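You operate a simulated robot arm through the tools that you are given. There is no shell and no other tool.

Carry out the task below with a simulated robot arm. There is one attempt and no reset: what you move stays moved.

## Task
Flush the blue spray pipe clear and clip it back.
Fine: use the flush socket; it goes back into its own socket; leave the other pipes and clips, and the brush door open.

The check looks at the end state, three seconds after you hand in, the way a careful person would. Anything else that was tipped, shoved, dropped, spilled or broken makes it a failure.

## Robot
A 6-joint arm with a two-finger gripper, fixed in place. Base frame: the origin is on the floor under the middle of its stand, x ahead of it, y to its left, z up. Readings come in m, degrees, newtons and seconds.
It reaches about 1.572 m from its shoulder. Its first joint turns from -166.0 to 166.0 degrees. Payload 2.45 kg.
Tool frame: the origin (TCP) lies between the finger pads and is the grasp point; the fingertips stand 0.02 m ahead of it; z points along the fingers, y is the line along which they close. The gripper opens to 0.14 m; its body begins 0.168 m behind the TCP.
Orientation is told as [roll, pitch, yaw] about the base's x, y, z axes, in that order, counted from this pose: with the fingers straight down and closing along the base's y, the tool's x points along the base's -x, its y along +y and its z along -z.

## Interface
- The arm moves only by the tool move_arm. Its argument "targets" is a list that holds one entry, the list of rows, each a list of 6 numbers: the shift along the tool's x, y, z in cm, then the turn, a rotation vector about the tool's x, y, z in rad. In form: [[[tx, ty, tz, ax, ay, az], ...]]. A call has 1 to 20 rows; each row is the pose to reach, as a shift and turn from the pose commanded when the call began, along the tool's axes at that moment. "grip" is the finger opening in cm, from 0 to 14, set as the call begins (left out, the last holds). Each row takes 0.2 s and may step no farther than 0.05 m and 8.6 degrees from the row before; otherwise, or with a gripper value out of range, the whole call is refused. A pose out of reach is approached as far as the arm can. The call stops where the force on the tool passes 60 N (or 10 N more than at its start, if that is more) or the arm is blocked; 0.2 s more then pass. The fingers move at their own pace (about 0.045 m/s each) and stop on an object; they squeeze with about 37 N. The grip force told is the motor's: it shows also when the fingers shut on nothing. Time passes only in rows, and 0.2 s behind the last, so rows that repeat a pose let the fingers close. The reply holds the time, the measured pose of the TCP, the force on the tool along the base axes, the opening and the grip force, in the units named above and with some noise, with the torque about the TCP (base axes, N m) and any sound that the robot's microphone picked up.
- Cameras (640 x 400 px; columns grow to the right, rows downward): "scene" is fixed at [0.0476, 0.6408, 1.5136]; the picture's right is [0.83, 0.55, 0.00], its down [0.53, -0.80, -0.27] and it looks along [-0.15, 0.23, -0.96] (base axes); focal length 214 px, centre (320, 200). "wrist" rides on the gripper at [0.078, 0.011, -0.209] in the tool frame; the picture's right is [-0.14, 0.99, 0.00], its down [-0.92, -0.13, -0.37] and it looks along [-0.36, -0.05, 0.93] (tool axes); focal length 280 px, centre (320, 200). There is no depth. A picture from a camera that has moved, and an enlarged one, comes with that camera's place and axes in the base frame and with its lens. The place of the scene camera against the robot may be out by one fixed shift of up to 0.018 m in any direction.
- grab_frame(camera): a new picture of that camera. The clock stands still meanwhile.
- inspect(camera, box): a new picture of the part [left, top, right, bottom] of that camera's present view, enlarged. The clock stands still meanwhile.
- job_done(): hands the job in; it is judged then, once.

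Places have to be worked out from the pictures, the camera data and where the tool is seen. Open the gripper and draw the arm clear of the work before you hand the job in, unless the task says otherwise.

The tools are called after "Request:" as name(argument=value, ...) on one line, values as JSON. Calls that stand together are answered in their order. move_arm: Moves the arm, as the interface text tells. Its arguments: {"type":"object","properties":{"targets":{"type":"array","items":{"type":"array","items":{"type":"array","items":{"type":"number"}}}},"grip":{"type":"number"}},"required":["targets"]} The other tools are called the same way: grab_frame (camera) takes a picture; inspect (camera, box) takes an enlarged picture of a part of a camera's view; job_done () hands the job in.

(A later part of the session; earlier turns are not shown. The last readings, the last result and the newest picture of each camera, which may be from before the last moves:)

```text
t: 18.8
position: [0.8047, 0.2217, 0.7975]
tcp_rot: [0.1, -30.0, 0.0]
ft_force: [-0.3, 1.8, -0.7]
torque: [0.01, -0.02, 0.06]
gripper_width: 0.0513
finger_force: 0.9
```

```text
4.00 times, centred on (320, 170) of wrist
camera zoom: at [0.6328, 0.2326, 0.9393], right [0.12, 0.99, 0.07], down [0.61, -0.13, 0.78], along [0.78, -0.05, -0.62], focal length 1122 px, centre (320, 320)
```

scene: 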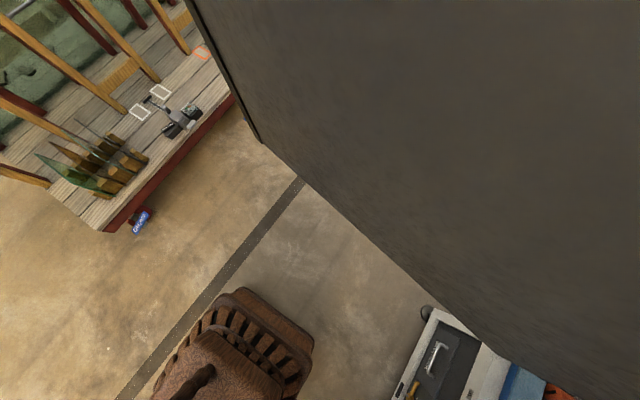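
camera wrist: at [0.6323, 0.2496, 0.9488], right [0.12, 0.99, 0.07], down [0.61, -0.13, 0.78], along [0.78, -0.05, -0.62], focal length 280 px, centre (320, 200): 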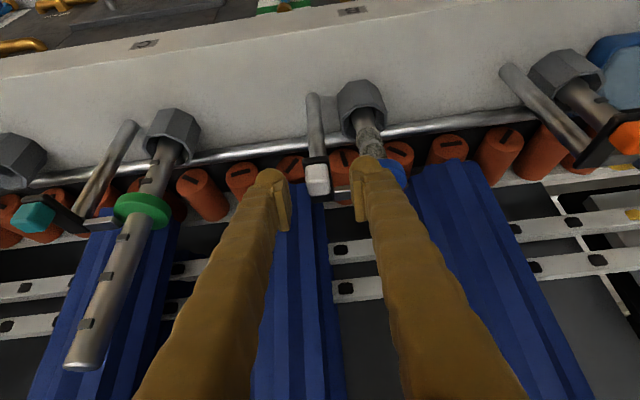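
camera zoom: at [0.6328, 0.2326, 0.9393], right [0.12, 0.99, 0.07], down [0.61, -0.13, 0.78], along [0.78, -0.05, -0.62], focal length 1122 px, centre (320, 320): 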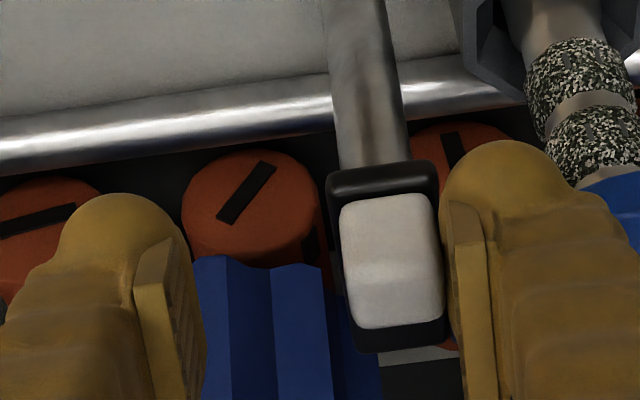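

The right finger now touches the lever with about 2 N. I'll push another 5 mm in −y in small steps and see if the lever turns.

Request:
move_arm(targets=[[[0, -0.15, 0, 0, 0, 0], [0, -0.3, 0, 0, 0, 0], [0, -0.4, 0, 0, 0, 0], [0, -0.5, 0, 0, 0, 0], [0, -0.5, 0, 0, 0, 0]]])

Request:
inspect(camera="wrist", box=[240, 120, 400, 220])

```text
t: 20.0
position: [0.8036, 0.2171, 0.7981]
tcp_rot: [-0.1, -30.0, 0.0]
ft_force: [-0.4, 0.2, 0.1]
torque: [-0.01, -0.01, 0.0]
gripper_width: 0.0504
finger_force: 0.3
```

```text
4.00 times, centred on (320, 170) of wrist
camera zoom: at [0.6329, 0.2277, 0.9395], right [0.12, 0.99, 0.07], down [0.61, -0.13, 0.78], along [0.78, -0.05, -0.62], focal length 1122 px, centre (320, 320)
```

zoom: 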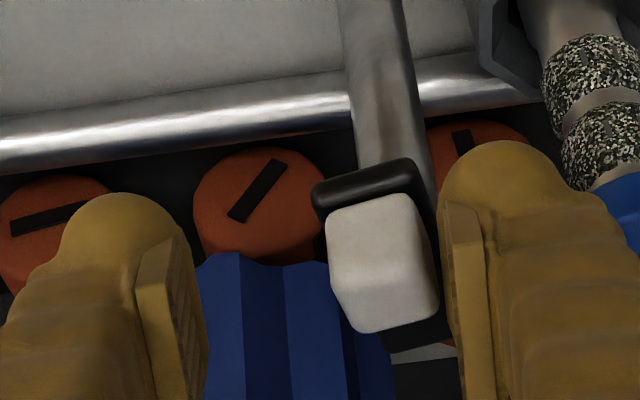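

The lever turns easily counter-clockwise with almost no force and no spring-back; it has swung about 19°. To keep the finger from jamming against the tongue I'll yaw the tool 40° with the lever while following its arc.

Request:
move_arm(targets=[[[-0.245, -0.25, 0.142, -0.0582, 0, -0.1008], [-0.49, -0.5, 0.283, -0.1163, 0, -0.2015], [-0.735, -0.75, 0.425, -0.1745, 0, -0.3023], [-0.98, -1.0, 0.567, -0.2327, 0, -0.403], [-1.225, -1.25, 0.708, -0.2908, 0, -0.5038], [-1.47, -1.5, 0.85, -0.349, 0, -0.6045], [-1.47, -1.5, 0.85, -0.349, 0, -0.6045]]])

Request:
grab_frame(camera="wrist")

Request:
inspect(camera="wrist", box=[240, 120, 400, 220])

```text
t: 21.6
position: [0.8223, 0.2002, 0.7978]
tcp_rot: [-0.1, -30.2, 40.1]
ft_force: [0.2, -0.2, 0.5]
torque: [0.01, -0.03, 0.02]
gripper_width: 0.0501
finger_force: 0.0
out of reach, approached as far as the arm can: row 3, 4
```

```text
taken
camera wrist: at [0.6832, 0.0986, 0.9392], right [-0.55, 0.83, 0.07], down [0.55, 0.3, 0.78], along [0.63, 0.46, -0.62], focal length 280 px, centre (320, 200)
```

wrist: 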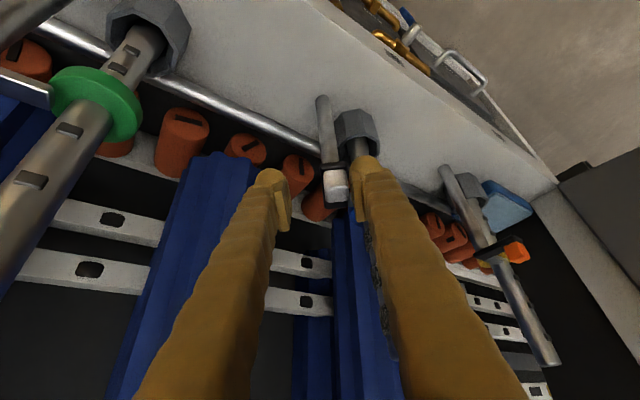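

```text
4.00 times, centred on (320, 170) of wrist
camera zoom: at [0.6832, 0.0986, 0.9392], right [-0.55, 0.83, 0.07], down [0.55, 0.3, 0.78], along [0.63, 0.46, -0.62], focal length 1122 px, centre (320, 320)
```

zoom: 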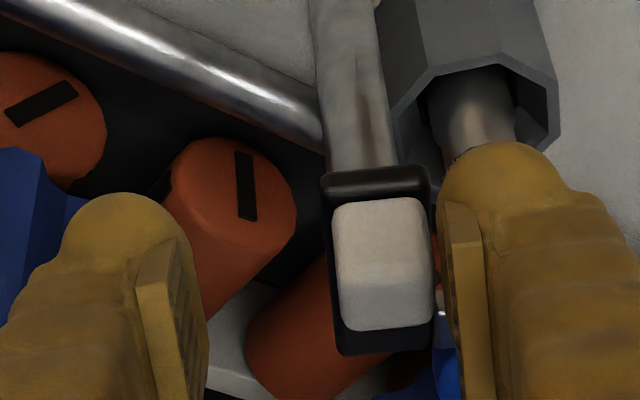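

The lever is now open about 40° and aligned with the tool. I'll push it roughly another 20–25° by moving 1.6 cm in −y, in small steps.

Request:
move_arm(targets=[[[0.5, 0, -0.29, 0, 0, 0], [0.6, -0.4, -0.35, 0, 0, 0], [0.7, -0.7, -0.41, 0, 0, 0], [0.8, -1.0, -0.46, 0, 0, 0], [0.86, -1.25, -0.5, 0, 0, 0], [0.86, -1.25, -0.5, 0, 0, 0]]])

Request:
inspect(camera="wrist", box=[240, 120, 400, 220])

```text
t: 23.0
position: [0.8228, 0.1856, 0.7975]
tcp_rot: [0.1, -30.0, 39.9]
ft_force: [-3.3, 5.6, 0.3]
torque: [-0.01, 0.01, 0.05]
gripper_width: 0.0542
finger_force: 3.2
```

```text
4.00 times, centred on (320, 170) of wrist
camera zoom: at [0.6836, 0.0836, 0.9392], right [-0.55, 0.83, 0.07], down [0.55, 0.3, 0.78], along [0.63, 0.46, -0.62], focal length 1122 px, centre (320, 320)
```

zoom: 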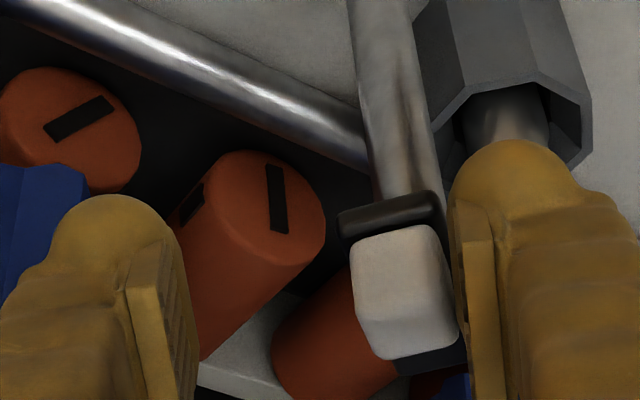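

Force rose to about 6 N with the lever at roughly 55°, so it has met its stop or the finger. That is enough to clear the disc; I'll ease off 6 mm and retract along the finger axis to look.

Request:
move_arm(targets=[[[0, 0.6, 0, 0, 0, 0], [0, 0.6, -3, 0, 0, 0], [0, 0.6, -7, 0, 0, 0], [0, 0.6, -11, 0, 0, 0], [0, 0.6, -14, 0, 0, 0], [0, 0.6, -14, 0, 0, 0]]])

Request:
grab_frame(camera="wrist")

Request:
inspect(camera="wrist", box=[270, 80, 400, 180])

```text
t: 24.4
position: [0.7637, 0.1457, 0.918]
tcp_rot: [0.0, -29.9, 39.9]
ft_force: [0.1, 0.3, 0.2]
torque: [0.0, 0.0, -0.02]
gripper_width: 0.0501
finger_force: 0.0
```

```text
taken
camera wrist: at [0.6258, 0.0426, 1.0591], right [-0.55, 0.84, 0.07], down [0.55, 0.3, 0.78], along [0.63, 0.46, -0.62], focal length 280 px, centre (320, 200)
```

wrist: 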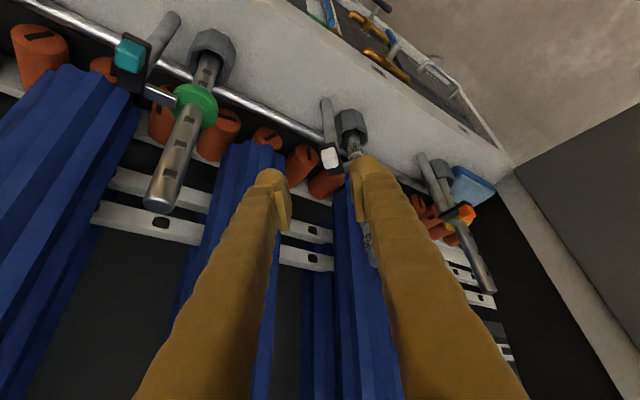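

```text
4.00 times, centred on (335, 130) of wrist
camera zoom: at [0.6258, 0.0426, 1.0591], right [-0.55, 0.84, 0.07], down [0.55, 0.3, 0.78], along [0.63, 0.46, -0.62], focal length 1122 px, centre (260, 480)
```

zoom: 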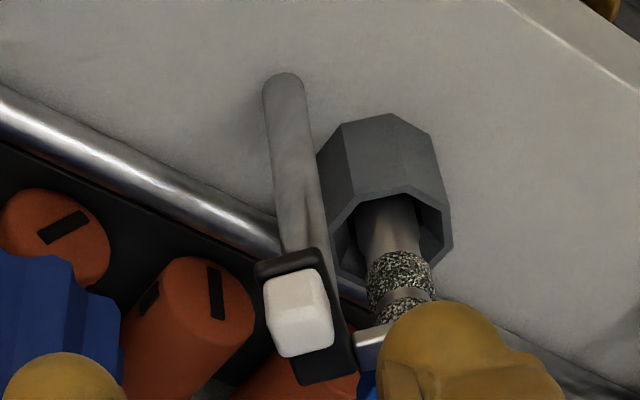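

The finger hides the tongue from here. I'll undo the 40° yaw and step back for a clear look at the opened lever relative to the disc.

Request:
move_arm(targets=[[[-1.27, 1.66, -0.46, 0.0582, 0, 0.1008], [-2.55, 3.32, -0.92, 0.1163, 0, 0.2015], [-3.82, 4.99, -1.38, 0.1745, 0, 0.3023], [-5.09, 6.65, -1.84, 0.2327, 0, 0.403], [-6.37, 8.31, -2.3, 0.2908, 0, 0.5038], [-7.64, 9.97, -2.76, 0.349, 0, 0.6045], [-7.64, 9.97, -2.76, 0.349, 0, 0.6045]]])

Request:
grab_frame(camera="wrist")

Request:
inspect(camera="wrist", box=[260, 80, 400, 180])

```text
t: 26.0
position: [0.7558, 0.22, 0.9581]
tcp_rot: [7.4, -33.6, 5.6]
ft_force: [0.0, -0.2, 0.0]
torque: [-0.01, 0.03, -0.01]
gripper_width: 0.0501
finger_force: 0.0
out of reach, approached as far as the arm can: row 4, 5, 6, 7
```

```text
taken
camera wrist: at [0.5788, 0.1857, 1.0885], right [-0.05, 0.98, 0.18], down [0.59, -0.12, 0.8], along [0.81, 0.15, -0.57], focal length 280 px, centre (320, 200)
```

wrist: 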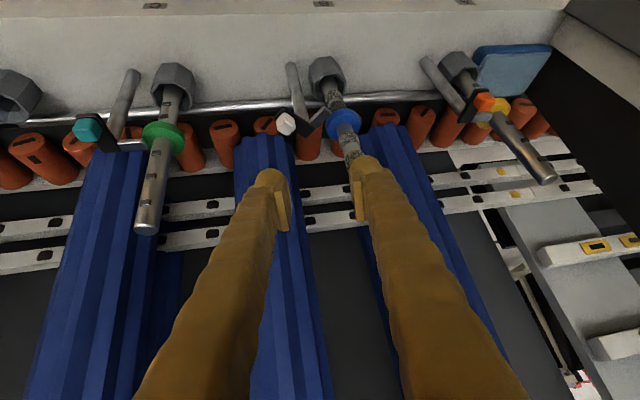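

```text
4.00 times, centred on (330, 130) of wrist
camera zoom: at [0.5788, 0.1857, 1.0885], right [-0.05, 0.98, 0.18], down [0.59, -0.12, 0.8], along [0.81, 0.15, -0.57], focal length 1122 px, centre (280, 480)
```

zoom: 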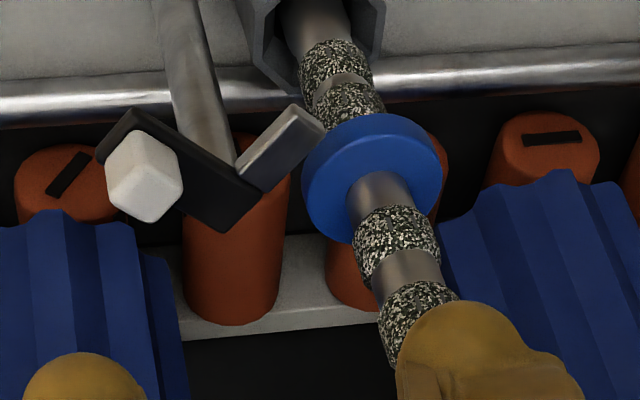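

The lever is clearly an L and is swung open about 50°, its tongue off the disc. The last rows report "out of reach", with the tool at rot [7.4, −33.6, 5.6], so I'll hold one beat to see whether the arm settles to the commanded pose.

Request:
move_arm(targets=[[[0, 0, 0, 0, 0, 0], [0, 0, 0, 0, 0, 0]]])

```text
t: 26.6
position: [0.7555, 0.2198, 0.9565]
tcp_rot: [7.5, -33.5, 5.6]
ft_force: [0.4, 0.0, 0.3]
torque: [-0.01, 0.01, 0.0]
gripper_width: 0.0498
finger_force: 0.1
```

The commanded pose settled where the arm is. I'll level it back to the plain −30° tilt with a small corrective turn, moving slightly up and back.

Request:
move_arm(targets=[[[-0.04, 0.62, -0.6, 0.046, 0.015, 0.02], [-0.08, 1.24, -1.2, 0.0925, 0.03, 0.041], [-0.13, 1.86, -1.8, 0.139, 0.046, 0.061], [-0.17, 2.48, -2.39, 0.185, 0.061, 0.0815], [-0.17, 2.48, -2.39, 0.185, 0.061, 0.0815]]])

Request:
inspect(camera="wrist", box=[260, 80, 400, 180])

```text
t: 27.8
position: [0.7649, 0.1909, 0.9666]
tcp_rot: [7.5, -34.1, 3.4]
ft_force: [-0.4, 0.1, 0.3]
torque: [0.01, -0.03, -0.02]
gripper_width: 0.05
finger_force: 0.1
out of reach, approached as far as the arm can: row 1, 2, 3, 4, 5
```

```text
4.00 times, centred on (330, 130) of wrist
camera zoom: at [0.5858, 0.1635, 1.0954], right [-0.02, 0.98, 0.19], down [0.58, -0.14, 0.8], along [0.82, 0.12, -0.56], focal length 1122 px, centre (280, 480)
```

zoom: 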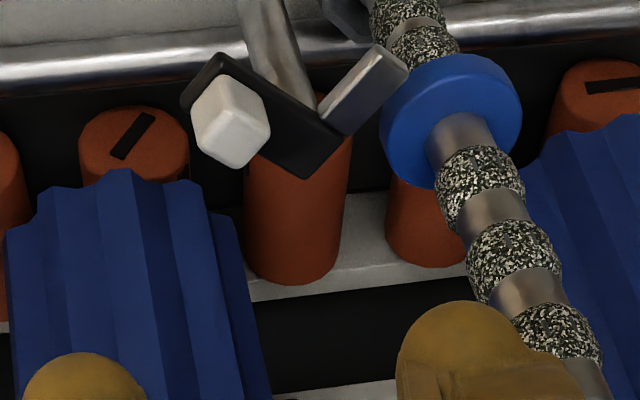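

The arm seems to have passed a wrist singularity on the wrong side, so it cannot level straight back at this tilt. I'll first swing the tool up to vertical, away from the singular direction, holding the TCP clear.

Request:
move_arm(targets=[[[0, 0, 0, 0.03, 0.118, 0.02], [0, 0, 0, 0.06, 0.236, 0.039], [0, 0, 0, 0.089, 0.355, 0.059], [0, 0, 0, 0.119, 0.473, 0.079], [0, 0, 0, 0.1486, 0.591, 0.0983], [0, 0, 0, 0.1486, 0.591, 0.0983]]])

```text
t: 29.2
position: [0.7579, 0.1462, 0.9315]
tcp_rot: [11.8, -2.1, 2.7]
ft_force: [-0.7, -0.2, 0.0]
torque: [0.0, 0.02, 0.03]
gripper_width: 0.0497
finger_force: 0.1
out of reach, approached as far as the arm can: row 1, 2, 3, 4, 5, 6
```

The arm still can't level out: it appears wound up around a wrist singularity on one side. I'll go back to the known-good 40° yaw / −30° tilt but higher and clear (z≈1.03), then unwind over the other side.

Request:
move_arm(targets=[[[0.58, 0.27, -1.64, 0.0023, -0.0668, -0.1125], [1.15, 0.54, -3.28, 0.0046, -0.1337, -0.225], [1.73, 0.82, -4.93, 0.0069, -0.2005, -0.3375], [2.31, 1.09, -6.57, 0.0091, -0.2673, -0.45], [2.88, 1.36, -8.21, 0.0114, -0.3342, -0.5625], [3.46, 1.63, -9.85, 0.0137, -0.401, -0.675], [3.46, 1.63, -9.85, 0.0137, -0.401, -0.675]]])

```text
t: 30.8
position: [0.7166, 0.1378, 1.0277]
tcp_rot: [-0.1, -30.2, 39.9]
ft_force: [-0.2, 0.5, -0.4]
torque: [0.0, 0.01, 0.01]
gripper_width: 0.0501
finger_force: 0.0
```

That pose is reachable again. Now I'll tilt further (to about −55°) at this yaw, so the tool passes above the forearm direction.

Request:
move_arm(targets=[[[0, 0, 0, 0, -0.11, 0], [0, 0, 0, 0, -0.22, 0], [0, 0, 0, 0, -0.33, 0], [0, 0, 0, 0, -0.44, 0], [0, 0, 0, 0, -0.44, 0]]])

```text
t: 32.0
position: [0.7172, 0.1374, 1.0287]
tcp_rot: [-0.2, -55.2, 40.0]
ft_force: [0.0, -0.1, 0.4]
torque: [0.01, -0.01, 0.02]
gripper_width: 0.0502
finger_force: 0.2
```

Reached −55° without trouble. Now I'll yaw back from 40° to −10° at this steep tilt, keeping the TCP fixed.

Request:
move_arm(targets=[[[0, 0, 0, 0.1021, 0, 0.0716], [0, 0, 0, 0.2043, 0, 0.1431], [0, 0, 0, 0.3064, 0, 0.2147], [0, 0, 0, 0.4086, 0, 0.2863], [0, 0, 0, 0.5107, 0, 0.3579], [0, 0, 0, 0.6129, 0, 0.4294], [0, 0, 0, 0.715, 0, 0.501], [0, 0, 0, 0.715, 0, 0.501]]])

```text
t: 33.8
position: [0.7165, 0.1365, 1.0288]
tcp_rot: [0.3, -55.2, -10.5]
ft_force: [0.2, 0.0, -0.2]
torque: [-0.02, 0.02, -0.01]
gripper_width: 0.0499
finger_force: 0.1
```

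Unwound to yaw −10° without any reach warnings. Next I'll bring the tilt back from −55° to −15°, a gentler working tilt away from the singular direction.

Request:
move_arm(targets=[[[0, 0, 0, 0, 0.14, 0], [0, 0, 0, 0, 0.28, 0], [0, 0, 0, 0, 0.42, 0], [0, 0, 0, 0, 0.56, 0], [0, 0, 0, 0, 0.7, 0], [0, 0, 0, 0, 0.7, 0]]])

```text
t: 35.2
position: [0.7111, 0.1459, 1.0183]
tcp_rot: [-2.6, -17.3, -10.2]
ft_force: [0.3, 0.5, -0.2]
torque: [0.01, -0.01, -0.01]
gripper_width: 0.05
finger_force: 0.1
out of reach, approached as far as the arm can: row 5, 6
```

Blocked again near −17°, which tells me the wrist flipped to its other branch; the way back is straight through the singular direction in the arm's own plane. I'll tilt back to −55° first.

Request:
move_arm(targets=[[[0, 0, 0, 0, -0.13, 0], [0, 0, 0, 0, -0.26, 0], [0, 0, 0, 0, -0.39, 0], [0, 0, 0, 0, -0.52, 0], [0, 0, 0, 0, -0.66, 0], [0, 0, 0, 0, -0.66, 0]]])

```text
t: 36.6
position: [0.7116, 0.1451, 1.0168]
tcp_rot: [-4.4, -55.3, -7.2]
ft_force: [-0.4, 0.4, -1.5]
torque: [0.04, -0.01, 0.03]
gripper_width: 0.0502
finger_force: 0.1
```

Now I'll yaw to about 11.5° so the tool lies in the arm's own vertical plane (matching the TCP azimuth) and remove the roll.

Request:
move_arm(targets=[[[0, 0, 0, -0.115, -0.001, -0.062], [0, 0, 0, -0.23, -0.001, -0.125], [0, 0, 0, -0.3445, -0.002, -0.187], [0, 0, 0, -0.3445, -0.002, -0.187]]])

```text
t: 37.6
position: [0.7118, 0.1445, 1.0171]
tcp_rot: [0.1, -54.9, 11.3]
ft_force: [0.1, 0.4, -0.1]
torque: [0.0, 0.0, 0.0]
gripper_width: 0.0499
finger_force: 0.0
```

With the tool in the arm's plane, I'll tilt straight back through the singular direction to about −10°.

Request:
move_arm(targets=[[[0, 0, 0, 0, 0.13, 0], [0, 0, 0, 0, 0.26, 0], [0, 0, 0, 0, 0.39, 0], [0, 0, 0, 0, 0.52, 0], [0, 0, 0, 0, 0.65, 0], [0, 0, 0, 0, 0.785, 0], [0, 0, 0, 0, 0.785, 0]]])

```text
t: 39.2
position: [0.7128, 0.1437, 1.017]
tcp_rot: [0.0, -9.9, 11.4]
ft_force: [0.3, -0.2, -0.1]
torque: [0.03, -0.01, -0.03]
gripper_width: 0.0502
finger_force: 0.1
```

The wrist is back on its original branch at tilt −10°. I'll keep to this gentle tilt, square up to yaw 0, and move to look at the blue pipe and the opened clip, opening the gripper to 9 cm.

Request:
move_arm(targets=[[[-1.63, 3.13, 0.28, 0.0085, 0, 0.049], [-3.25, 6.27, 0.56, 0.017, 0, 0.098], [-4.88, 9.4, 0.85, 0.0255, 0, 0.147], [-6.51, 12.54, 1.13, 0.034, 0, 0.196], [-6.51, 12.54, 1.13, 0.034, 0, 0.196]]], grip=9)

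Request:
grab_frame(camera="wrist")

Request:
inspect(camera="wrist", box=[260, 120, 420, 240])

```text
t: 40.4
position: [0.7538, 0.2784, 1.0191]
tcp_rot: [0.0, -9.9, -0.1]
ft_force: [-0.4, 0.1, -0.7]
torque: [0.02, 0.01, -0.03]
gripper_width: 0.0902
finger_force: 0.0
```

```text
taken
camera wrist: at [0.6402, 0.2894, 1.2097], right [0.14, 0.99, 0.02], down [0.84, -0.13, 0.52], along [0.52, -0.05, -0.85], focal length 280 px, centre (320, 200)
```

wrist: 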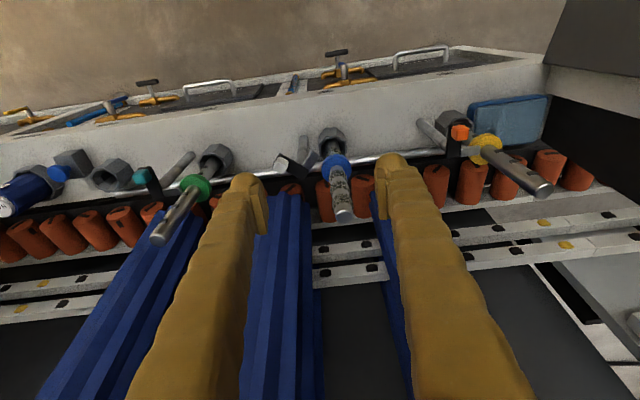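

```text
3.33 times, centred on (340, 180) of wrist
camera zoom: at [0.6402, 0.2894, 1.2097], right [0.14, 0.99, 0.02], down [0.84, -0.13, 0.52], along [0.52, -0.05, -0.85], focal length 935 px, centre (253, 267)
```

zoom: 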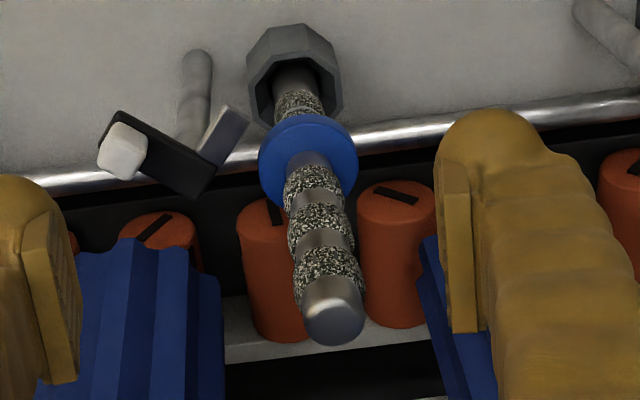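

The tongue is now fully clear of the disc, and the pipe triangulates to about (0.861, 0.300), tip z≈0.890. I'll move above it to (0.861, 0.3005, 0.95), fingertips still above the tip, to check centring.

Request:
move_arm(targets=[[[-2.34, 0.55, 2.16, 0, 0, 0], [-4.69, 1.1, 4.32, 0, 0, 0], [-7.03, 1.66, 6.48, 0, 0, 0], [-9.37, 2.21, 8.64, 0, 0, 0], [-9.37, 2.21, 8.64, 0, 0, 0]]])

Request:
grab_frame(camera="wrist")

Request:
inspect(camera="wrist", box=[240, 130, 400, 250])

```text
t: 41.6
position: [0.8597, 0.2999, 0.948]
tcp_rot: [-0.1, -10.0, -0.1]
ft_force: [-0.6, -0.7, -0.2]
torque: [-0.01, 0.02, 0.02]
gripper_width: 0.09
finger_force: 0.0
```

```text
taken
camera wrist: at [0.7475, 0.3114, 1.1405], right [0.14, 0.99, 0.02], down [0.84, -0.13, 0.52], along [0.52, -0.05, -0.85], focal length 280 px, centre (320, 200)
```

wrist: 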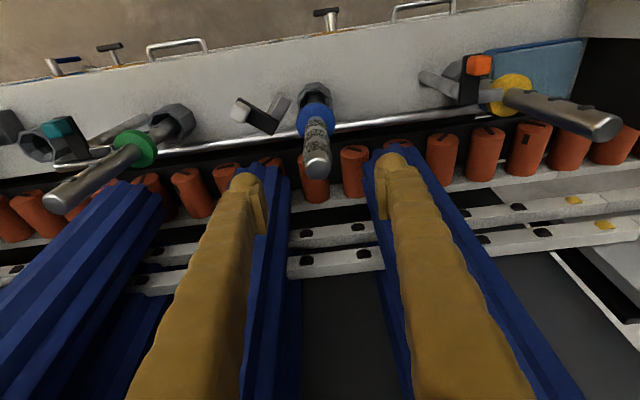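

```text
3.33 times, centred on (320, 190) of wrist
camera zoom: at [0.7475, 0.3114, 1.1405], right [0.14, 0.99, 0.02], down [0.84, -0.13, 0.52], along [0.52, -0.05, -0.85], focal length 935 px, centre (320, 233)
```

zoom: 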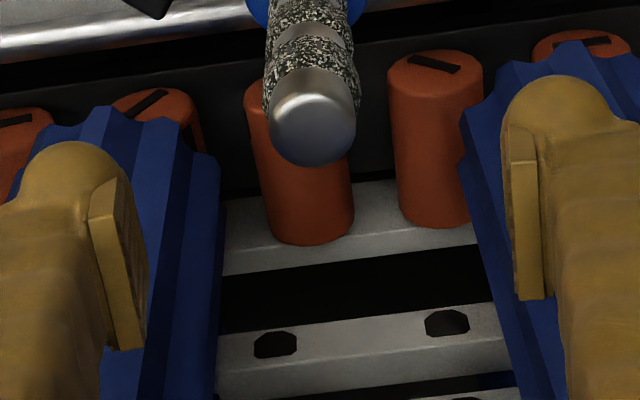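

The pipe tip sits centred between the fingers at about (0.863, 0.2995). I'll descend to z≈0.835, still above the clip hardware, without closing yet.

Request:
move_arm(targets=[[[0.4, 0, 2.8, 0, 0, 0], [0.8, 0, 5.6, 0, 0, 0], [1.2, 0, 8.4, 0, 0, 0], [1.65, 0, 11.2, 0, 0, 0], [1.65, 0, 11.2, 0, 0, 0]]])

Request:
grab_frame(camera="wrist")

```text
t: 42.8
position: [0.8619, 0.3031, 0.8334]
tcp_rot: [0.0, -10.0, 0.0]
ft_force: [-0.8, -0.4, 0.7]
torque: [-0.01, 0.01, -0.01]
gripper_width: 0.0899
finger_force: 0.1
```

```text
taken
camera wrist: at [0.75, 0.3136, 1.0259], right [0.14, 0.99, 0.02], down [0.84, -0.13, 0.52], along [0.52, -0.05, -0.85], focal length 280 px, centre (320, 200)
```

wrist: 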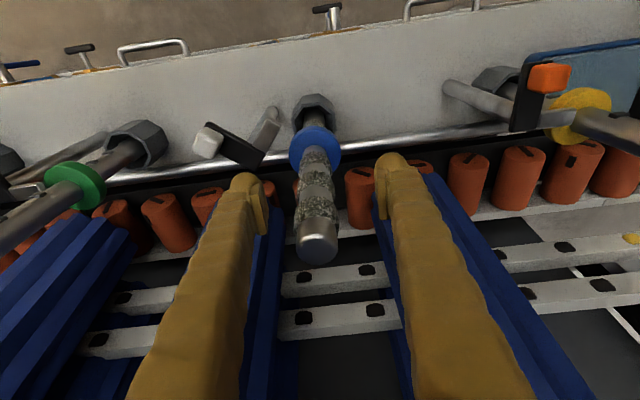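

The pipe stands between the fingers, nearly centred. I'll close the gripper on it and wait.

Request:
move_arm(targets=[[[0, 0, 0, 0, 0, 0], [0, 0, 0, 0, 0, 0], [0, 0, 0, 0, 0, 0], [0, 0, 0, 0, 0, 0], [0, 0, 0, 0, 0, 0], [0, 0, 0, 0, 0, 0]]], grip=0)

Request:
grab_frame(camera="wrist")

```text
t: 44.2
position: [0.8615, 0.3021, 0.8359]
tcp_rot: [0.0, -9.9, 0.0]
ft_force: [0.7, -0.2, 0.3]
torque: [-0.03, -0.06, 0.01]
gripper_width: 0.0234
finger_force: 36.8
```

```text
taken
camera wrist: at [0.75, 0.3136, 1.0262], right [0.14, 0.99, 0.02], down [0.84, -0.13, 0.52], along [0.52, -0.05, -0.85], focal length 280 px, centre (320, 200)
```

wrist: 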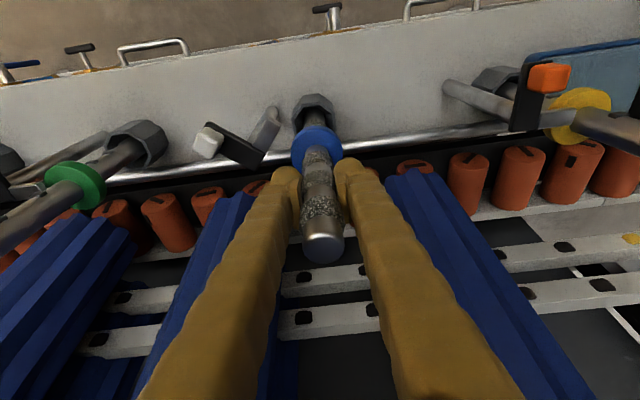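

Gripped at 2.34 cm width and 37 N. Closing nudged the pipe about 3 mm toward +y, so I'll recentre by −2.5 mm, then lift 4 cm gently and read the force.

Request:
move_arm(targets=[[[0, -0.25, 0, 0, 0, 0], [-0.17, -0.25, -0.98, 0, 0, 0], [-0.34, -0.25, -1.97, 0, 0, 0], [-0.52, -0.25, -2.95, 0, 0, 0], [-0.69, -0.25, -3.94, 0, 0, 0]]])

Request:
grab_frame(camera="wrist")

```text
t: 45.4
position: [0.8622, 0.3013, 0.8738]
tcp_rot: [0.1, -9.9, 0.0]
ft_force: [-0.4, -0.1, -2.1]
torque: [0.05, -0.02, 0.02]
gripper_width: 0.0233
finger_force: 37.6
```

```text
taken
camera wrist: at [0.7499, 0.312, 1.0664], right [0.14, 0.99, 0.02], down [0.84, -0.13, 0.52], along [0.52, -0.05, -0.85], focal length 280 px, centre (320, 200)
```

wrist: 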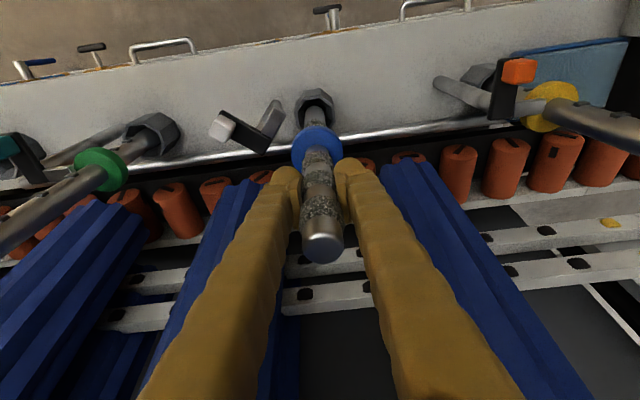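

The pipe comes up freely (only about 2 N of weight). I'll continue lifting straight up another 20 cm and check that its lower end is out of the socket.

Request:
move_arm(targets=[[[-0.69, 0, -3.94, 0, 0, 0], [-1.39, 0, -7.88, 0, 0, 0], [-2.08, 0, -11.82, 0, 0, 0], [-2.78, 0, -15.76, 0, 0, 0], [-3.47, 0, -19.7, 0, 0, 0], [-3.47, 0, -19.7, 0, 0, 0]]])

Request:
grab_frame(camera="wrist")

Request:
inspect(camera="wrist", box=[260, 100, 400, 200])

```text
t: 46.8
position: [0.8636, 0.3014, 1.077]
tcp_rot: [0.0, -9.9, 0.0]
ft_force: [0.2, -0.4, -2.6]
torque: [0.03, 0.02, 0.0]
gripper_width: 0.0238
finger_force: 37.2
```

```text
taken
camera wrist: at [0.7514, 0.3121, 1.2684], right [0.14, 0.99, 0.02], down [0.84, -0.13, 0.52], along [0.52, -0.05, -0.85], focal length 280 px, centre (320, 200)
```

wrist: 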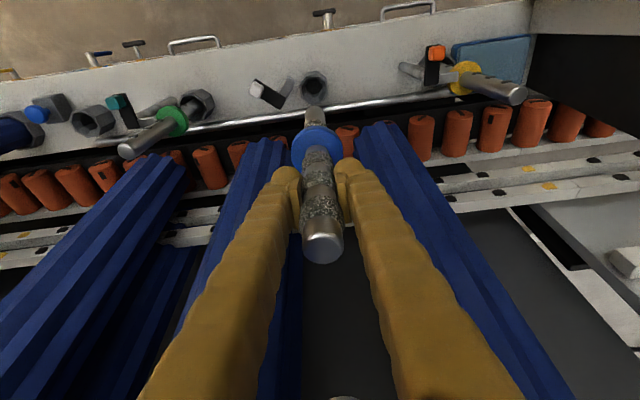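

```text
4.00 times, centred on (330, 150) of wrist
camera zoom: at [0.7514, 0.3121, 1.2684], right [0.14, 0.99, 0.02], down [0.84, -0.13, 0.52], along [0.52, -0.05, -0.85], focal length 1122 px, centre (280, 400)
```

zoom: 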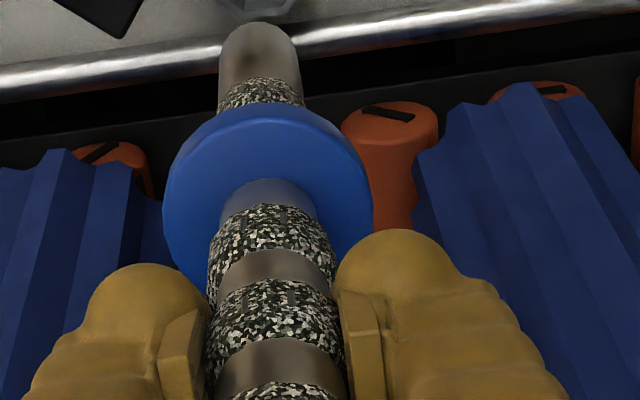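

The pipe is fully out; its lower end is about 0.247 m below the TCP. I'll lift another 10 cm so it clears the green pipe's tip, then travel 25 cm toward the flush socket.

Request:
move_arm(targets=[[[-0.6, 0, -3.4, 0, 0, 0], [-1.2, 0, -6.8, 0, 0, 0], [-1.8, 0, -10.2, 0, 0, 0], [-1.8, -4.2, -10.2, 0, 0, 0], [-1.8, -8.4, -10.2, 0, 0, 0], [-1.8, -12.6, -10.2, 0, 0, 0], [-1.8, -16.8, -10.2, 0, 0, 0], [-1.8, -21, -10.2, 0, 0, 0], [-1.8, -25, -10.2, 0, 0, 0]]])

Request:
grab_frame(camera="wrist")

```text
t: 48.8
position: [0.8634, 0.0493, 1.1779]
tcp_rot: [0.2, -9.9, 0.0]
ft_force: [0.3, -0.5, -3.1]
torque: [0.0, 0.0, 0.03]
gripper_width: 0.0233
finger_force: 36.2
```

```text
taken
camera wrist: at [0.7509, 0.0611, 1.3703], right [0.14, 0.99, 0.02], down [0.84, -0.13, 0.52], along [0.52, -0.05, -0.85], focal length 280 px, centre (320, 200)
```

wrist: 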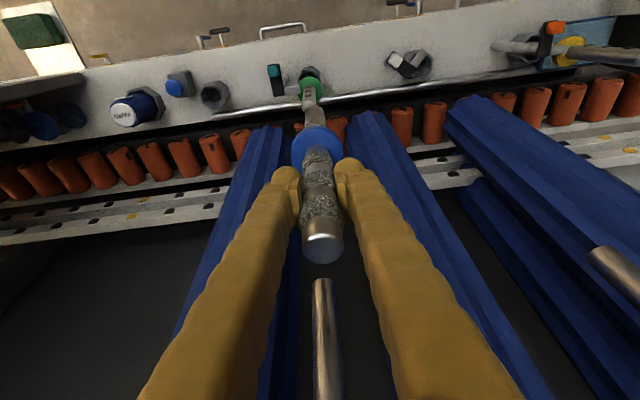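

Clear of the green pipe, and the hanging rod ahead is at about x≈0.99, more than 10 cm from the tool. I'll continue the remaining 25 cm to above the flush socket.

Request:
move_arm(targets=[[[0, -4.2, 0, 0, 0, 0], [0, -8.4, 0, 0, 0, 0], [0, -12.6, 0, 0, 0, 0], [0, -16.8, 0, 0, 0, 0], [0, -21, 0, 0, 0, 0], [0, -25, 0, 0, 0, 0], [0, -25, 0, 0, 0, 0]]])

Request:
grab_frame(camera="wrist")

Request:
inspect(camera="wrist", box=[260, 60, 400, 160])

```text
t: 50.4
position: [0.8614, -0.2008, 1.1807]
tcp_rot: [0.2, -9.8, -0.1]
ft_force: [-0.3, 0.2, -1.8]
torque: [0.0, -0.03, 0.01]
gripper_width: 0.0238
finger_force: 37.3
```

```text
taken
camera wrist: at [0.7487, -0.1895, 1.3721], right [0.14, 0.99, 0.02], down [0.84, -0.13, 0.52], along [0.52, -0.05, -0.85], focal length 280 px, centre (320, 200)
```

wrist: 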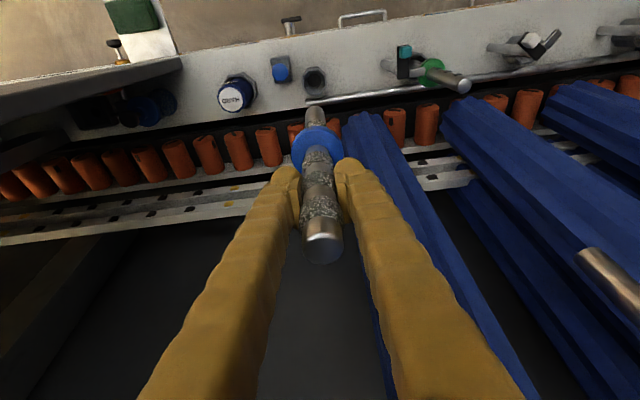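

```text
4.00 times, centred on (330, 110) of wrist
camera zoom: at [0.7487, -0.1895, 1.3721], right [0.14, 0.99, 0.02], down [0.84, -0.13, 0.52], along [0.52, -0.05, -0.85], focal length 1122 px, centre (280, 560)
```

zoom: 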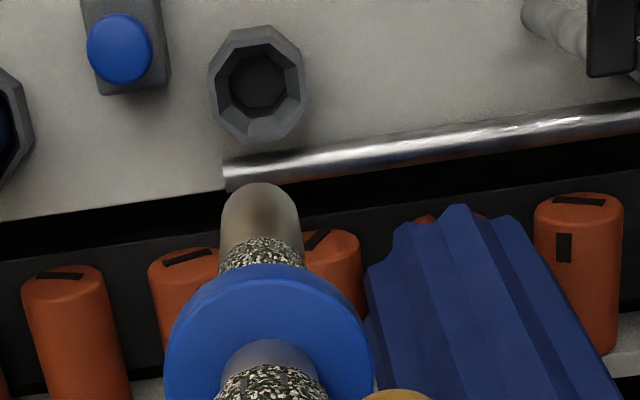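

The flush socket opening is visible just beyond the pipe's lower end, and y matches (both about −0.200). I'll lower 26 cm so the pipe end is about 3 cm above the rim, then compare positions.

Request:
move_arm(targets=[[[0.75, 0, 4.27, 0, 0, 0], [1.49, 0, 8.53, 0, 0, 0], [2.24, 0, 12.8, 0, 0, 0], [2.98, 0, 17.07, 0, 0, 0], [3.73, 0, 21.33, 0, 0, 0], [4.47, 0, 25.6, 0, 0, 0], [4.47, 0, 25.6, 0, 0, 0]]])

Request:
grab_frame(camera="wrist")

Request:
inspect(camera="wrist", box=[270, 60, 366, 140])

```text
t: 52.0
position: [0.8633, -0.1997, 0.9203]
tcp_rot: [0.0, -9.8, -0.1]
ft_force: [0.2, -0.1, -2.1]
torque: [0.01, 0.02, -0.02]
gripper_width: 0.0234
finger_force: 36.2
```

```text
taken
camera wrist: at [0.7504, -0.1876, 1.1114], right [0.14, 0.99, 0.02], down [0.84, -0.13, 0.52], along [0.52, -0.05, -0.85], focal length 280 px, centre (320, 200)
```

wrist: 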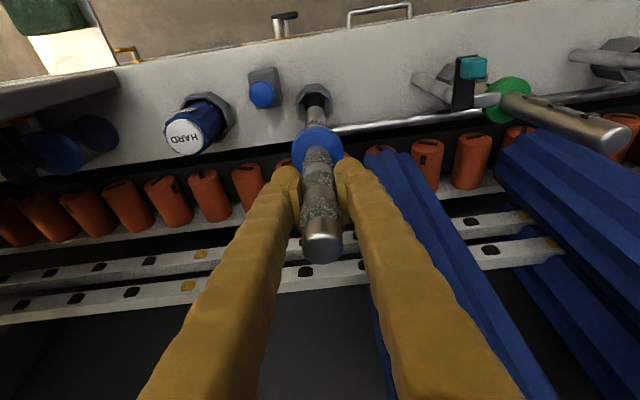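

```text
5.00 times, centred on (318, 100) of wrist
camera zoom: at [0.7504, -0.1876, 1.1114], right [0.14, 0.99, 0.02], down [0.84, -0.13, 0.52], along [0.52, -0.05, -0.85], focal length 1402 px, centre (330, 700)
```

zoom: 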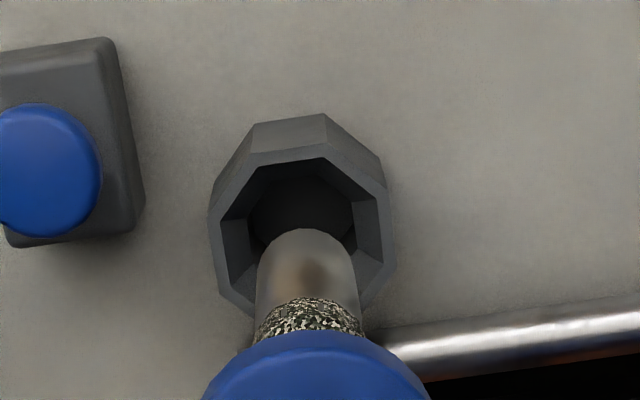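

The pipe end at about (0.8635, −0.198) is only a few millimetres off the socket centre at about (0.860, −0.2005), well within its funnel. I'll shift −3 mm in x and −2.5 mm in y, then lower 6 cm in 1 cm steps.

Request:
move_arm(targets=[[[0.3, -0.25, -0.05, 0, 0, 0], [0.47, -0.25, 0.94, 0, 0, 0], [0.64, -0.25, 1.92, 0, 0, 0], [0.81, -0.25, 2.9, 0, 0, 0], [0.99, -0.25, 3.89, 0, 0, 0], [1.16, -0.25, 4.88, 0, 0, 0], [1.33, -0.25, 5.86, 0, 0, 0], [1.33, -0.25, 5.86, 0, 0, 0]]])

Request:
inspect(camera="wrist", box=[260, 60, 380, 160])

```text
t: 53.8
position: [0.8601, -0.2022, 0.8588]
tcp_rot: [0.0, -9.8, -0.1]
ft_force: [-0.3, -0.5, -2.1]
torque: [0.0, -0.02, -0.03]
gripper_width: 0.0234
finger_force: 36.5
```

```text
4.00 times, centred on (320, 110) of wrist
camera zoom: at [0.7474, -0.1905, 1.0509], right [0.14, 0.99, 0.02], down [0.84, -0.13, 0.52], along [0.52, -0.05, -0.85], focal length 1122 px, centre (320, 560)
```

zoom: 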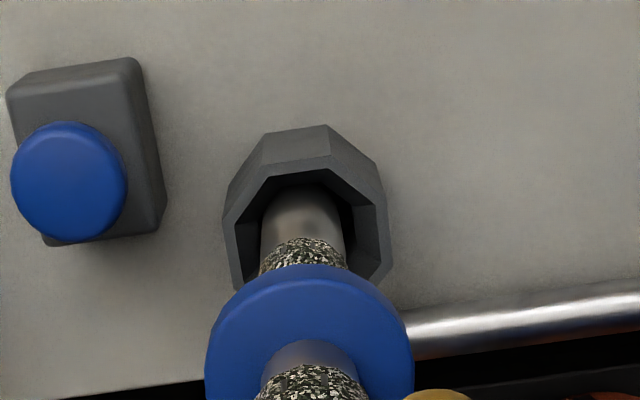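

It is inside the socket with no contact force. I'll lower another 2.2 cm in small steps toward the seated height (TCP z≈0.836).

Request:
move_arm(targets=[[[0.09, 0, 0.5, 0, 0, 0], [0.17, 0, 1.0, 0, 0, 0], [0.26, 0, 1.5, 0, 0, 0], [0.33, 0, 1.9, 0, 0, 0], [0.38, 0, 2.17, 0, 0, 0], [0.38, 0, 2.17, 0, 0, 0]]])

Request:
inspect(camera="wrist", box=[260, 60, 380, 160])

```text
t: 55.2
position: [0.8602, -0.2018, 0.8354]
tcp_rot: [-0.1, -9.8, -0.2]
ft_force: [-0.1, 0.1, -2.6]
torque: [0.04, -0.02, 0.01]
gripper_width: 0.0234
finger_force: 36.5
```

```text
4.00 times, centred on (320, 110) of wrist
camera zoom: at [0.7477, -0.1908, 1.0281], right [0.14, 0.99, 0.02], down [0.84, -0.13, 0.52], along [0.52, -0.05, -0.85], focal length 1122 px, centre (320, 560)
```

zoom: 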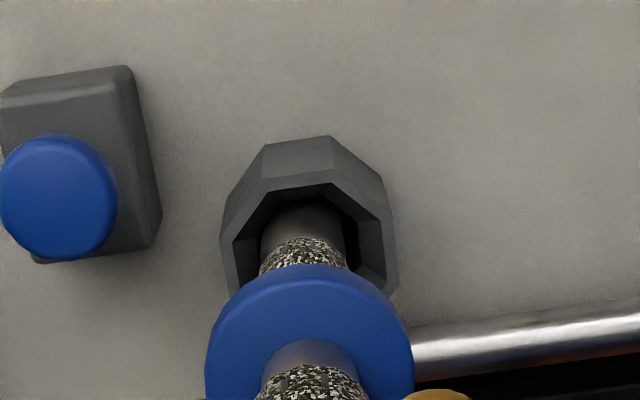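

Still no seating contact. I'll go down 4 mm more in 2 mm steps and watch for an upward force.

Request:
move_arm(targets=[[[0.034, 0, 0.2, 0, 0, 0], [0.07, 0, 0.39, 0, 0, 0], [0.07, 0, 0.39, 0, 0, 0]]])

```text
t: 56.0
position: [0.86, -0.2016, 0.8343]
tcp_rot: [0.0, -10.1, 0.0]
ft_force: [-1.2, -0.7, 25.1]
torque: [0.01, 0.25, 0.02]
gripper_width: 0.0235
finger_force: 37.3
```

Contact at TCP z≈0.834 with 25 N: the pipe is bottomed at the same height as in its own socket. I'll relax the downward load by 2.5 mm and open the gripper to 6 cm.

Request:
move_arm(targets=[[[-0.043, 0, -0.25, 0, 0, 0], [-0.043, 0, -0.25, 0, 0, 0]]])

Request:
move_arm(targets=[[[0, 0, 0, 0, 0, 0], [0, 0, 0, 0, 0, 0], [0, 0, 0, 0, 0, 0], [0, 0, 0, 0, 0, 0]]], grip=6)

Request:
grab_frame(camera="wrist")

```text
t: 56.6
position: [0.8597, -0.2034, 0.8344]
tcp_rot: [0.2, -9.8, -0.1]
ft_force: [-0.3, -0.7, -2.2]
torque: [-0.01, -0.01, -0.01]
gripper_width: 0.0234
finger_force: 37.3
```

```text
t: 57.6
position: [0.8601, -0.2023, 0.8364]
tcp_rot: [0.0, -9.8, -0.1]
ft_force: [0.2, 0.1, 0.3]
torque: [0.02, 0.01, 0.01]
gripper_width: 0.0597
finger_force: 0.0
```

```text
taken
camera wrist: at [0.7476, -0.1918, 1.0274], right [0.14, 0.99, 0.02], down [0.84, -0.13, 0.52], along [0.52, -0.05, -0.85], focal length 280 px, centre (320, 200)
```

wrist: 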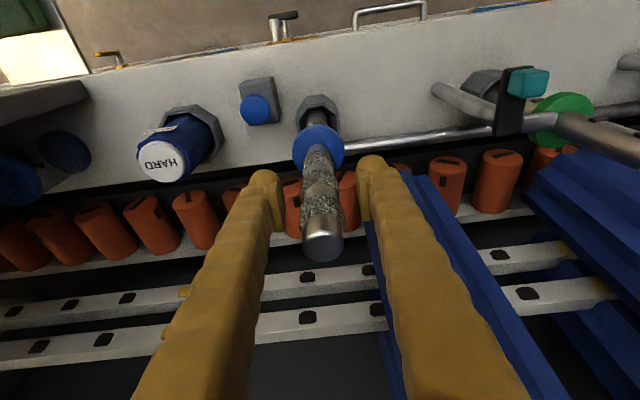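

The pipe stands free in the flush socket. I'll raise straight up 14 cm, clear of it, before going to the button.

Request:
move_arm(targets=[[[-0.6, 0, -3.45, 0, 0, 0], [-1.2, 0, -6.9, 0, 0, 0], [-1.8, 0, -10.34, 0, 0, 0], [-2.41, 0, -13.79, 0, 0, 0], [-2.41, 0, -13.79, 0, 0, 0]]])

Request:
grab_frame(camera="wrist")

```text
t: 58.8
position: [0.8603, -0.2044, 0.9739]
tcp_rot: [0.0, -9.9, -0.1]
ft_force: [1.0, -0.4, -0.8]
torque: [-0.02, -0.02, 0.03]
gripper_width: 0.0605
finger_force: 0.1
```

```text
taken
camera wrist: at [0.7478, -0.1933, 1.1675], right [0.14, 0.99, 0.02], down [0.84, -0.13, 0.52], along [0.52, -0.05, -0.85], focal length 280 px, centre (320, 200)
```

wrist: 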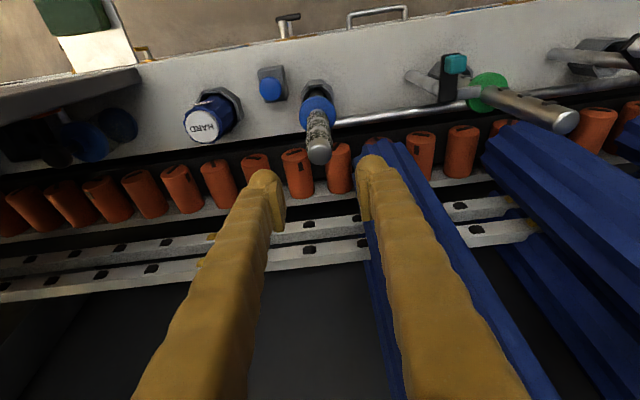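

The pipe stands upright. I'll close the fingers and move over the button side at constant height while tilting to −25° (body leaning away from the pipe), then lower to about z 0.88.

Request:
move_arm(targets=[[[2.3, -2.38, -0.4, 0, -0.0873, 0], [4.6, -4.77, -0.8, 0, -0.1745, 0], [6.9, -7.15, -1.2, 0, -0.262, 0], [7.44, -7.15, 1.89, 0, -0.262, 0], [7.98, -7.15, 4.97, 0, -0.262, 0], [8.51, -7.15, 8.06, 0, -0.262, 0], [8.51, -7.15, 8.06, 0, -0.262, 0]]], grip=0)

Request:
grab_frame(camera="wrist")

Request:
inspect(camera="wrist", box=[250, 90, 410, 190])

```text
t: 60.4
position: [0.7912, -0.274, 0.8814]
tcp_rot: [0.1, -24.9, -0.2]
ft_force: [0.3, 0.5, -0.2]
torque: [0.0, 0.0, -0.01]
gripper_width: 0.0
finger_force: 29.3
```

```text
taken
camera wrist: at [0.6329, -0.2631, 1.037], right [0.13, 0.99, 0.06], down [0.68, -0.13, 0.72], along [0.72, -0.05, -0.69], focal length 280 px, centre (320, 200)
```

wrist: 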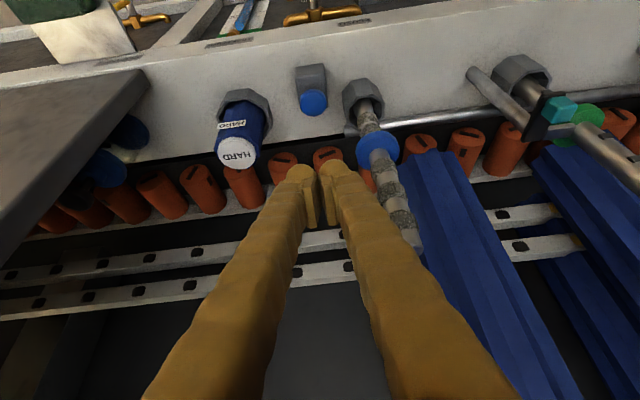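

```text
4.00 times, centred on (330, 140) of wrist
camera zoom: at [0.6329, -0.2631, 1.037], right [0.13, 0.99, 0.06], down [0.68, -0.13, 0.72], along [0.72, -0.05, -0.69], focal length 1122 px, centre (280, 440)
```

zoom: 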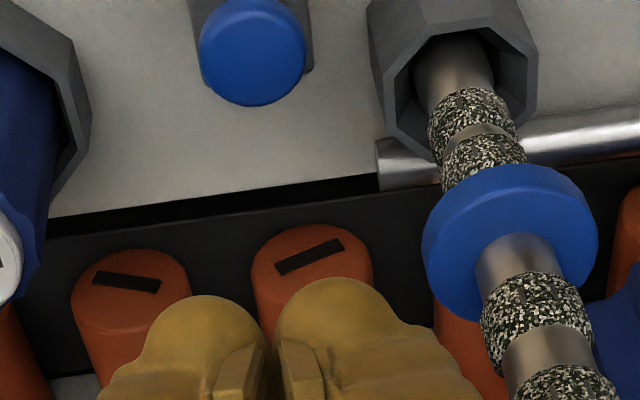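

Fingers are closed, and the button re-measures at (0.823, −0.275, 0.667). To keep extra margin from the blue disc I'll aim about 8 mm to its −y side and lower to TCP z≈0.71, just above contact.

Request:
move_arm(targets=[[[0.88, -0.9, 3.36, 0, 0, 0], [1.76, -0.9, 6.73, 0, 0, 0], [2.63, -0.9, 10.1, 0, 0, 0], [3.51, -0.9, 13.46, 0, 0, 0], [4.39, -0.9, 16.82, 0, 0, 0], [4.39, -0.9, 16.82, 0, 0, 0]]])

Request:
grab_frame(camera="wrist")

Request:
inspect(camera="wrist", box=[250, 110, 410, 210])

```text
t: 61.8
position: [0.8227, -0.2829, 0.7085]
tcp_rot: [0.1, -24.9, -0.1]
ft_force: [0.4, -0.7, 0.5]
torque: [-0.01, -0.01, 0.02]
gripper_width: 0.0
finger_force: 29.1
```

```text
taken
camera wrist: at [0.6651, -0.272, 0.8644], right [0.13, 0.99, 0.06], down [0.68, -0.13, 0.72], along [0.72, -0.05, -0.69], focal length 280 px, centre (320, 200)
```

wrist: 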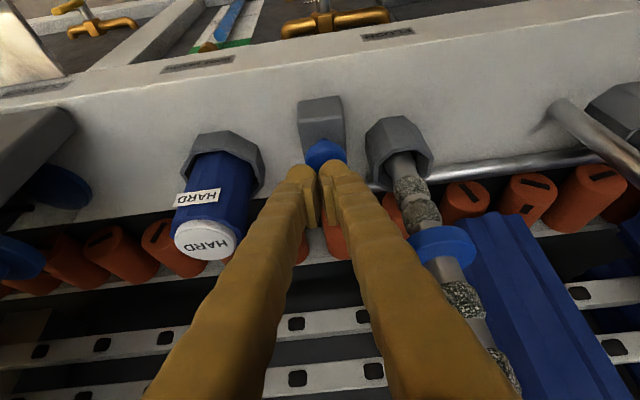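

```text
4.00 times, centred on (330, 160) of wrist
camera zoom: at [0.6651, -0.272, 0.8644], right [0.13, 0.99, 0.06], down [0.68, -0.13, 0.72], along [0.72, -0.05, -0.69], focal length 1122 px, centre (280, 360)
```

zoom: 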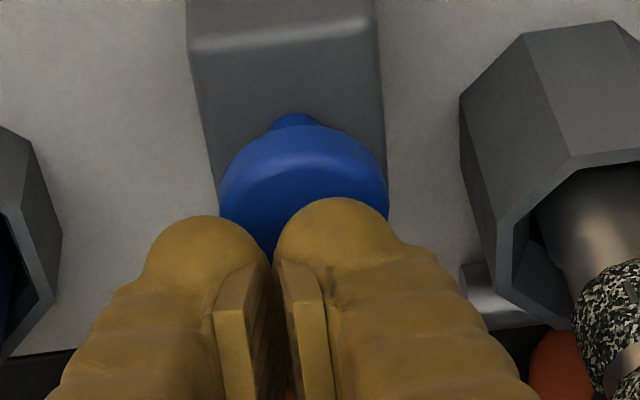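

The fingertips are lined up over the button. I'll lower 1.2 cm in 4 mm steps to find contact.

Request:
move_arm(targets=[[[0.17, 0, 0.36, 0, 0, 0], [0.34, 0, 0.73, 0, 0, 0], [0.505, 0, 1.09, 0, 0, 0], [0.505, 0, 1.09, 0, 0, 0]]])

```text
t: 62.8
position: [0.8222, -0.2824, 0.6977]
tcp_rot: [0.1, -24.9, -0.2]
ft_force: [0.4, 0.6, 0.9]
torque: [0.01, -0.01, 0.0]
gripper_width: 0.0
finger_force: 29.3
```

No contact yet at TCP z≈0.698. I'll continue down in small steps, another 1 cm.

Request:
move_arm(targets=[[[0.126, 0, 0.27, 0, 0, 0], [0.25, 0, 0.54, 0, 0, 0], [0.38, 0, 0.82, 0, 0, 0], [0.42, 0, 0.91, 0, 0, 0], [0.42, 0, 0.91, 0, 0, 0]]])

Request:
inspect(camera="wrist", box=[250, 110, 410, 210])

```text
t: 64.0
position: [0.8205, -0.2833, 0.6878]
tcp_rot: [0.2, -24.9, -0.1]
ft_force: [-0.8, 1.1, 4.7]
torque: [0.09, 0.03, -0.03]
gripper_width: 0.0002
finger_force: 29.0
heard: click
```

```text
4.00 times, centred on (330, 160) of wrist
camera zoom: at [0.6625, -0.2718, 0.8439], right [0.13, 0.99, 0.06], down [0.68, -0.13, 0.72], along [0.72, -0.05, -0.69], focal length 1122 px, centre (280, 360)
```

zoom: 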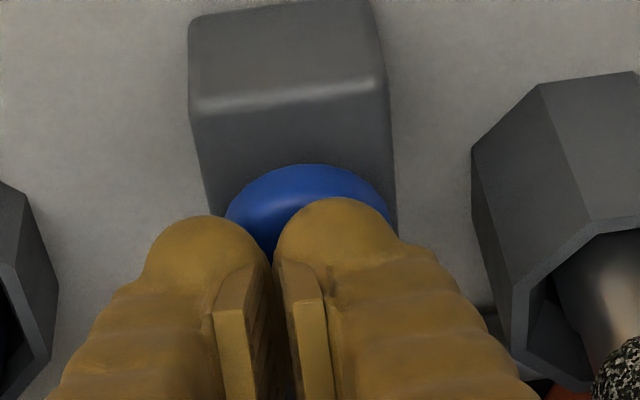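

The button clicked at about 5 N. I'll hold it down for a couple of seconds and check the pipe's crust.

Request:
move_arm(targets=[[[0, 0, 0, 0, 0, 0], [0, 0, 0, 0, 0, 0], [0, 0, 0, 0, 0, 0], [0, 0, 0, 0, 0, 0], [0, 0, 0, 0, 0, 0], [0, 0, 0, 0, 0, 0], [0, 0, 0, 0, 0, 0], [0, 0, 0, 0, 0, 0], [0, 0, 0, 0, 0, 0], [0, 0, 0, 0, 0, 0]]])

Request:
grab_frame(camera="wrist")

```text
t: 66.2
position: [0.8209, -0.2819, 0.6883]
tcp_rot: [0.0, -24.9, -0.2]
ft_force: [-0.9, -0.5, 4.2]
torque: [0.04, 0.01, 0.01]
gripper_width: 0.0
finger_force: 29.1
```

```text
taken
camera wrist: at [0.6626, -0.2718, 0.8441], right [0.13, 0.99, 0.06], down [0.68, -0.13, 0.72], along [0.72, -0.05, -0.69], focal length 280 px, centre (320, 200)
```

wrist: 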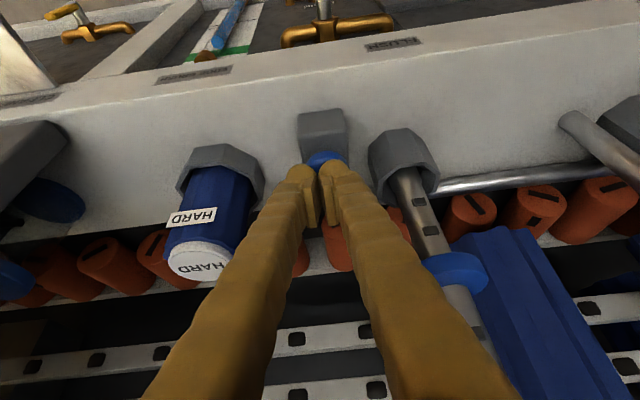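

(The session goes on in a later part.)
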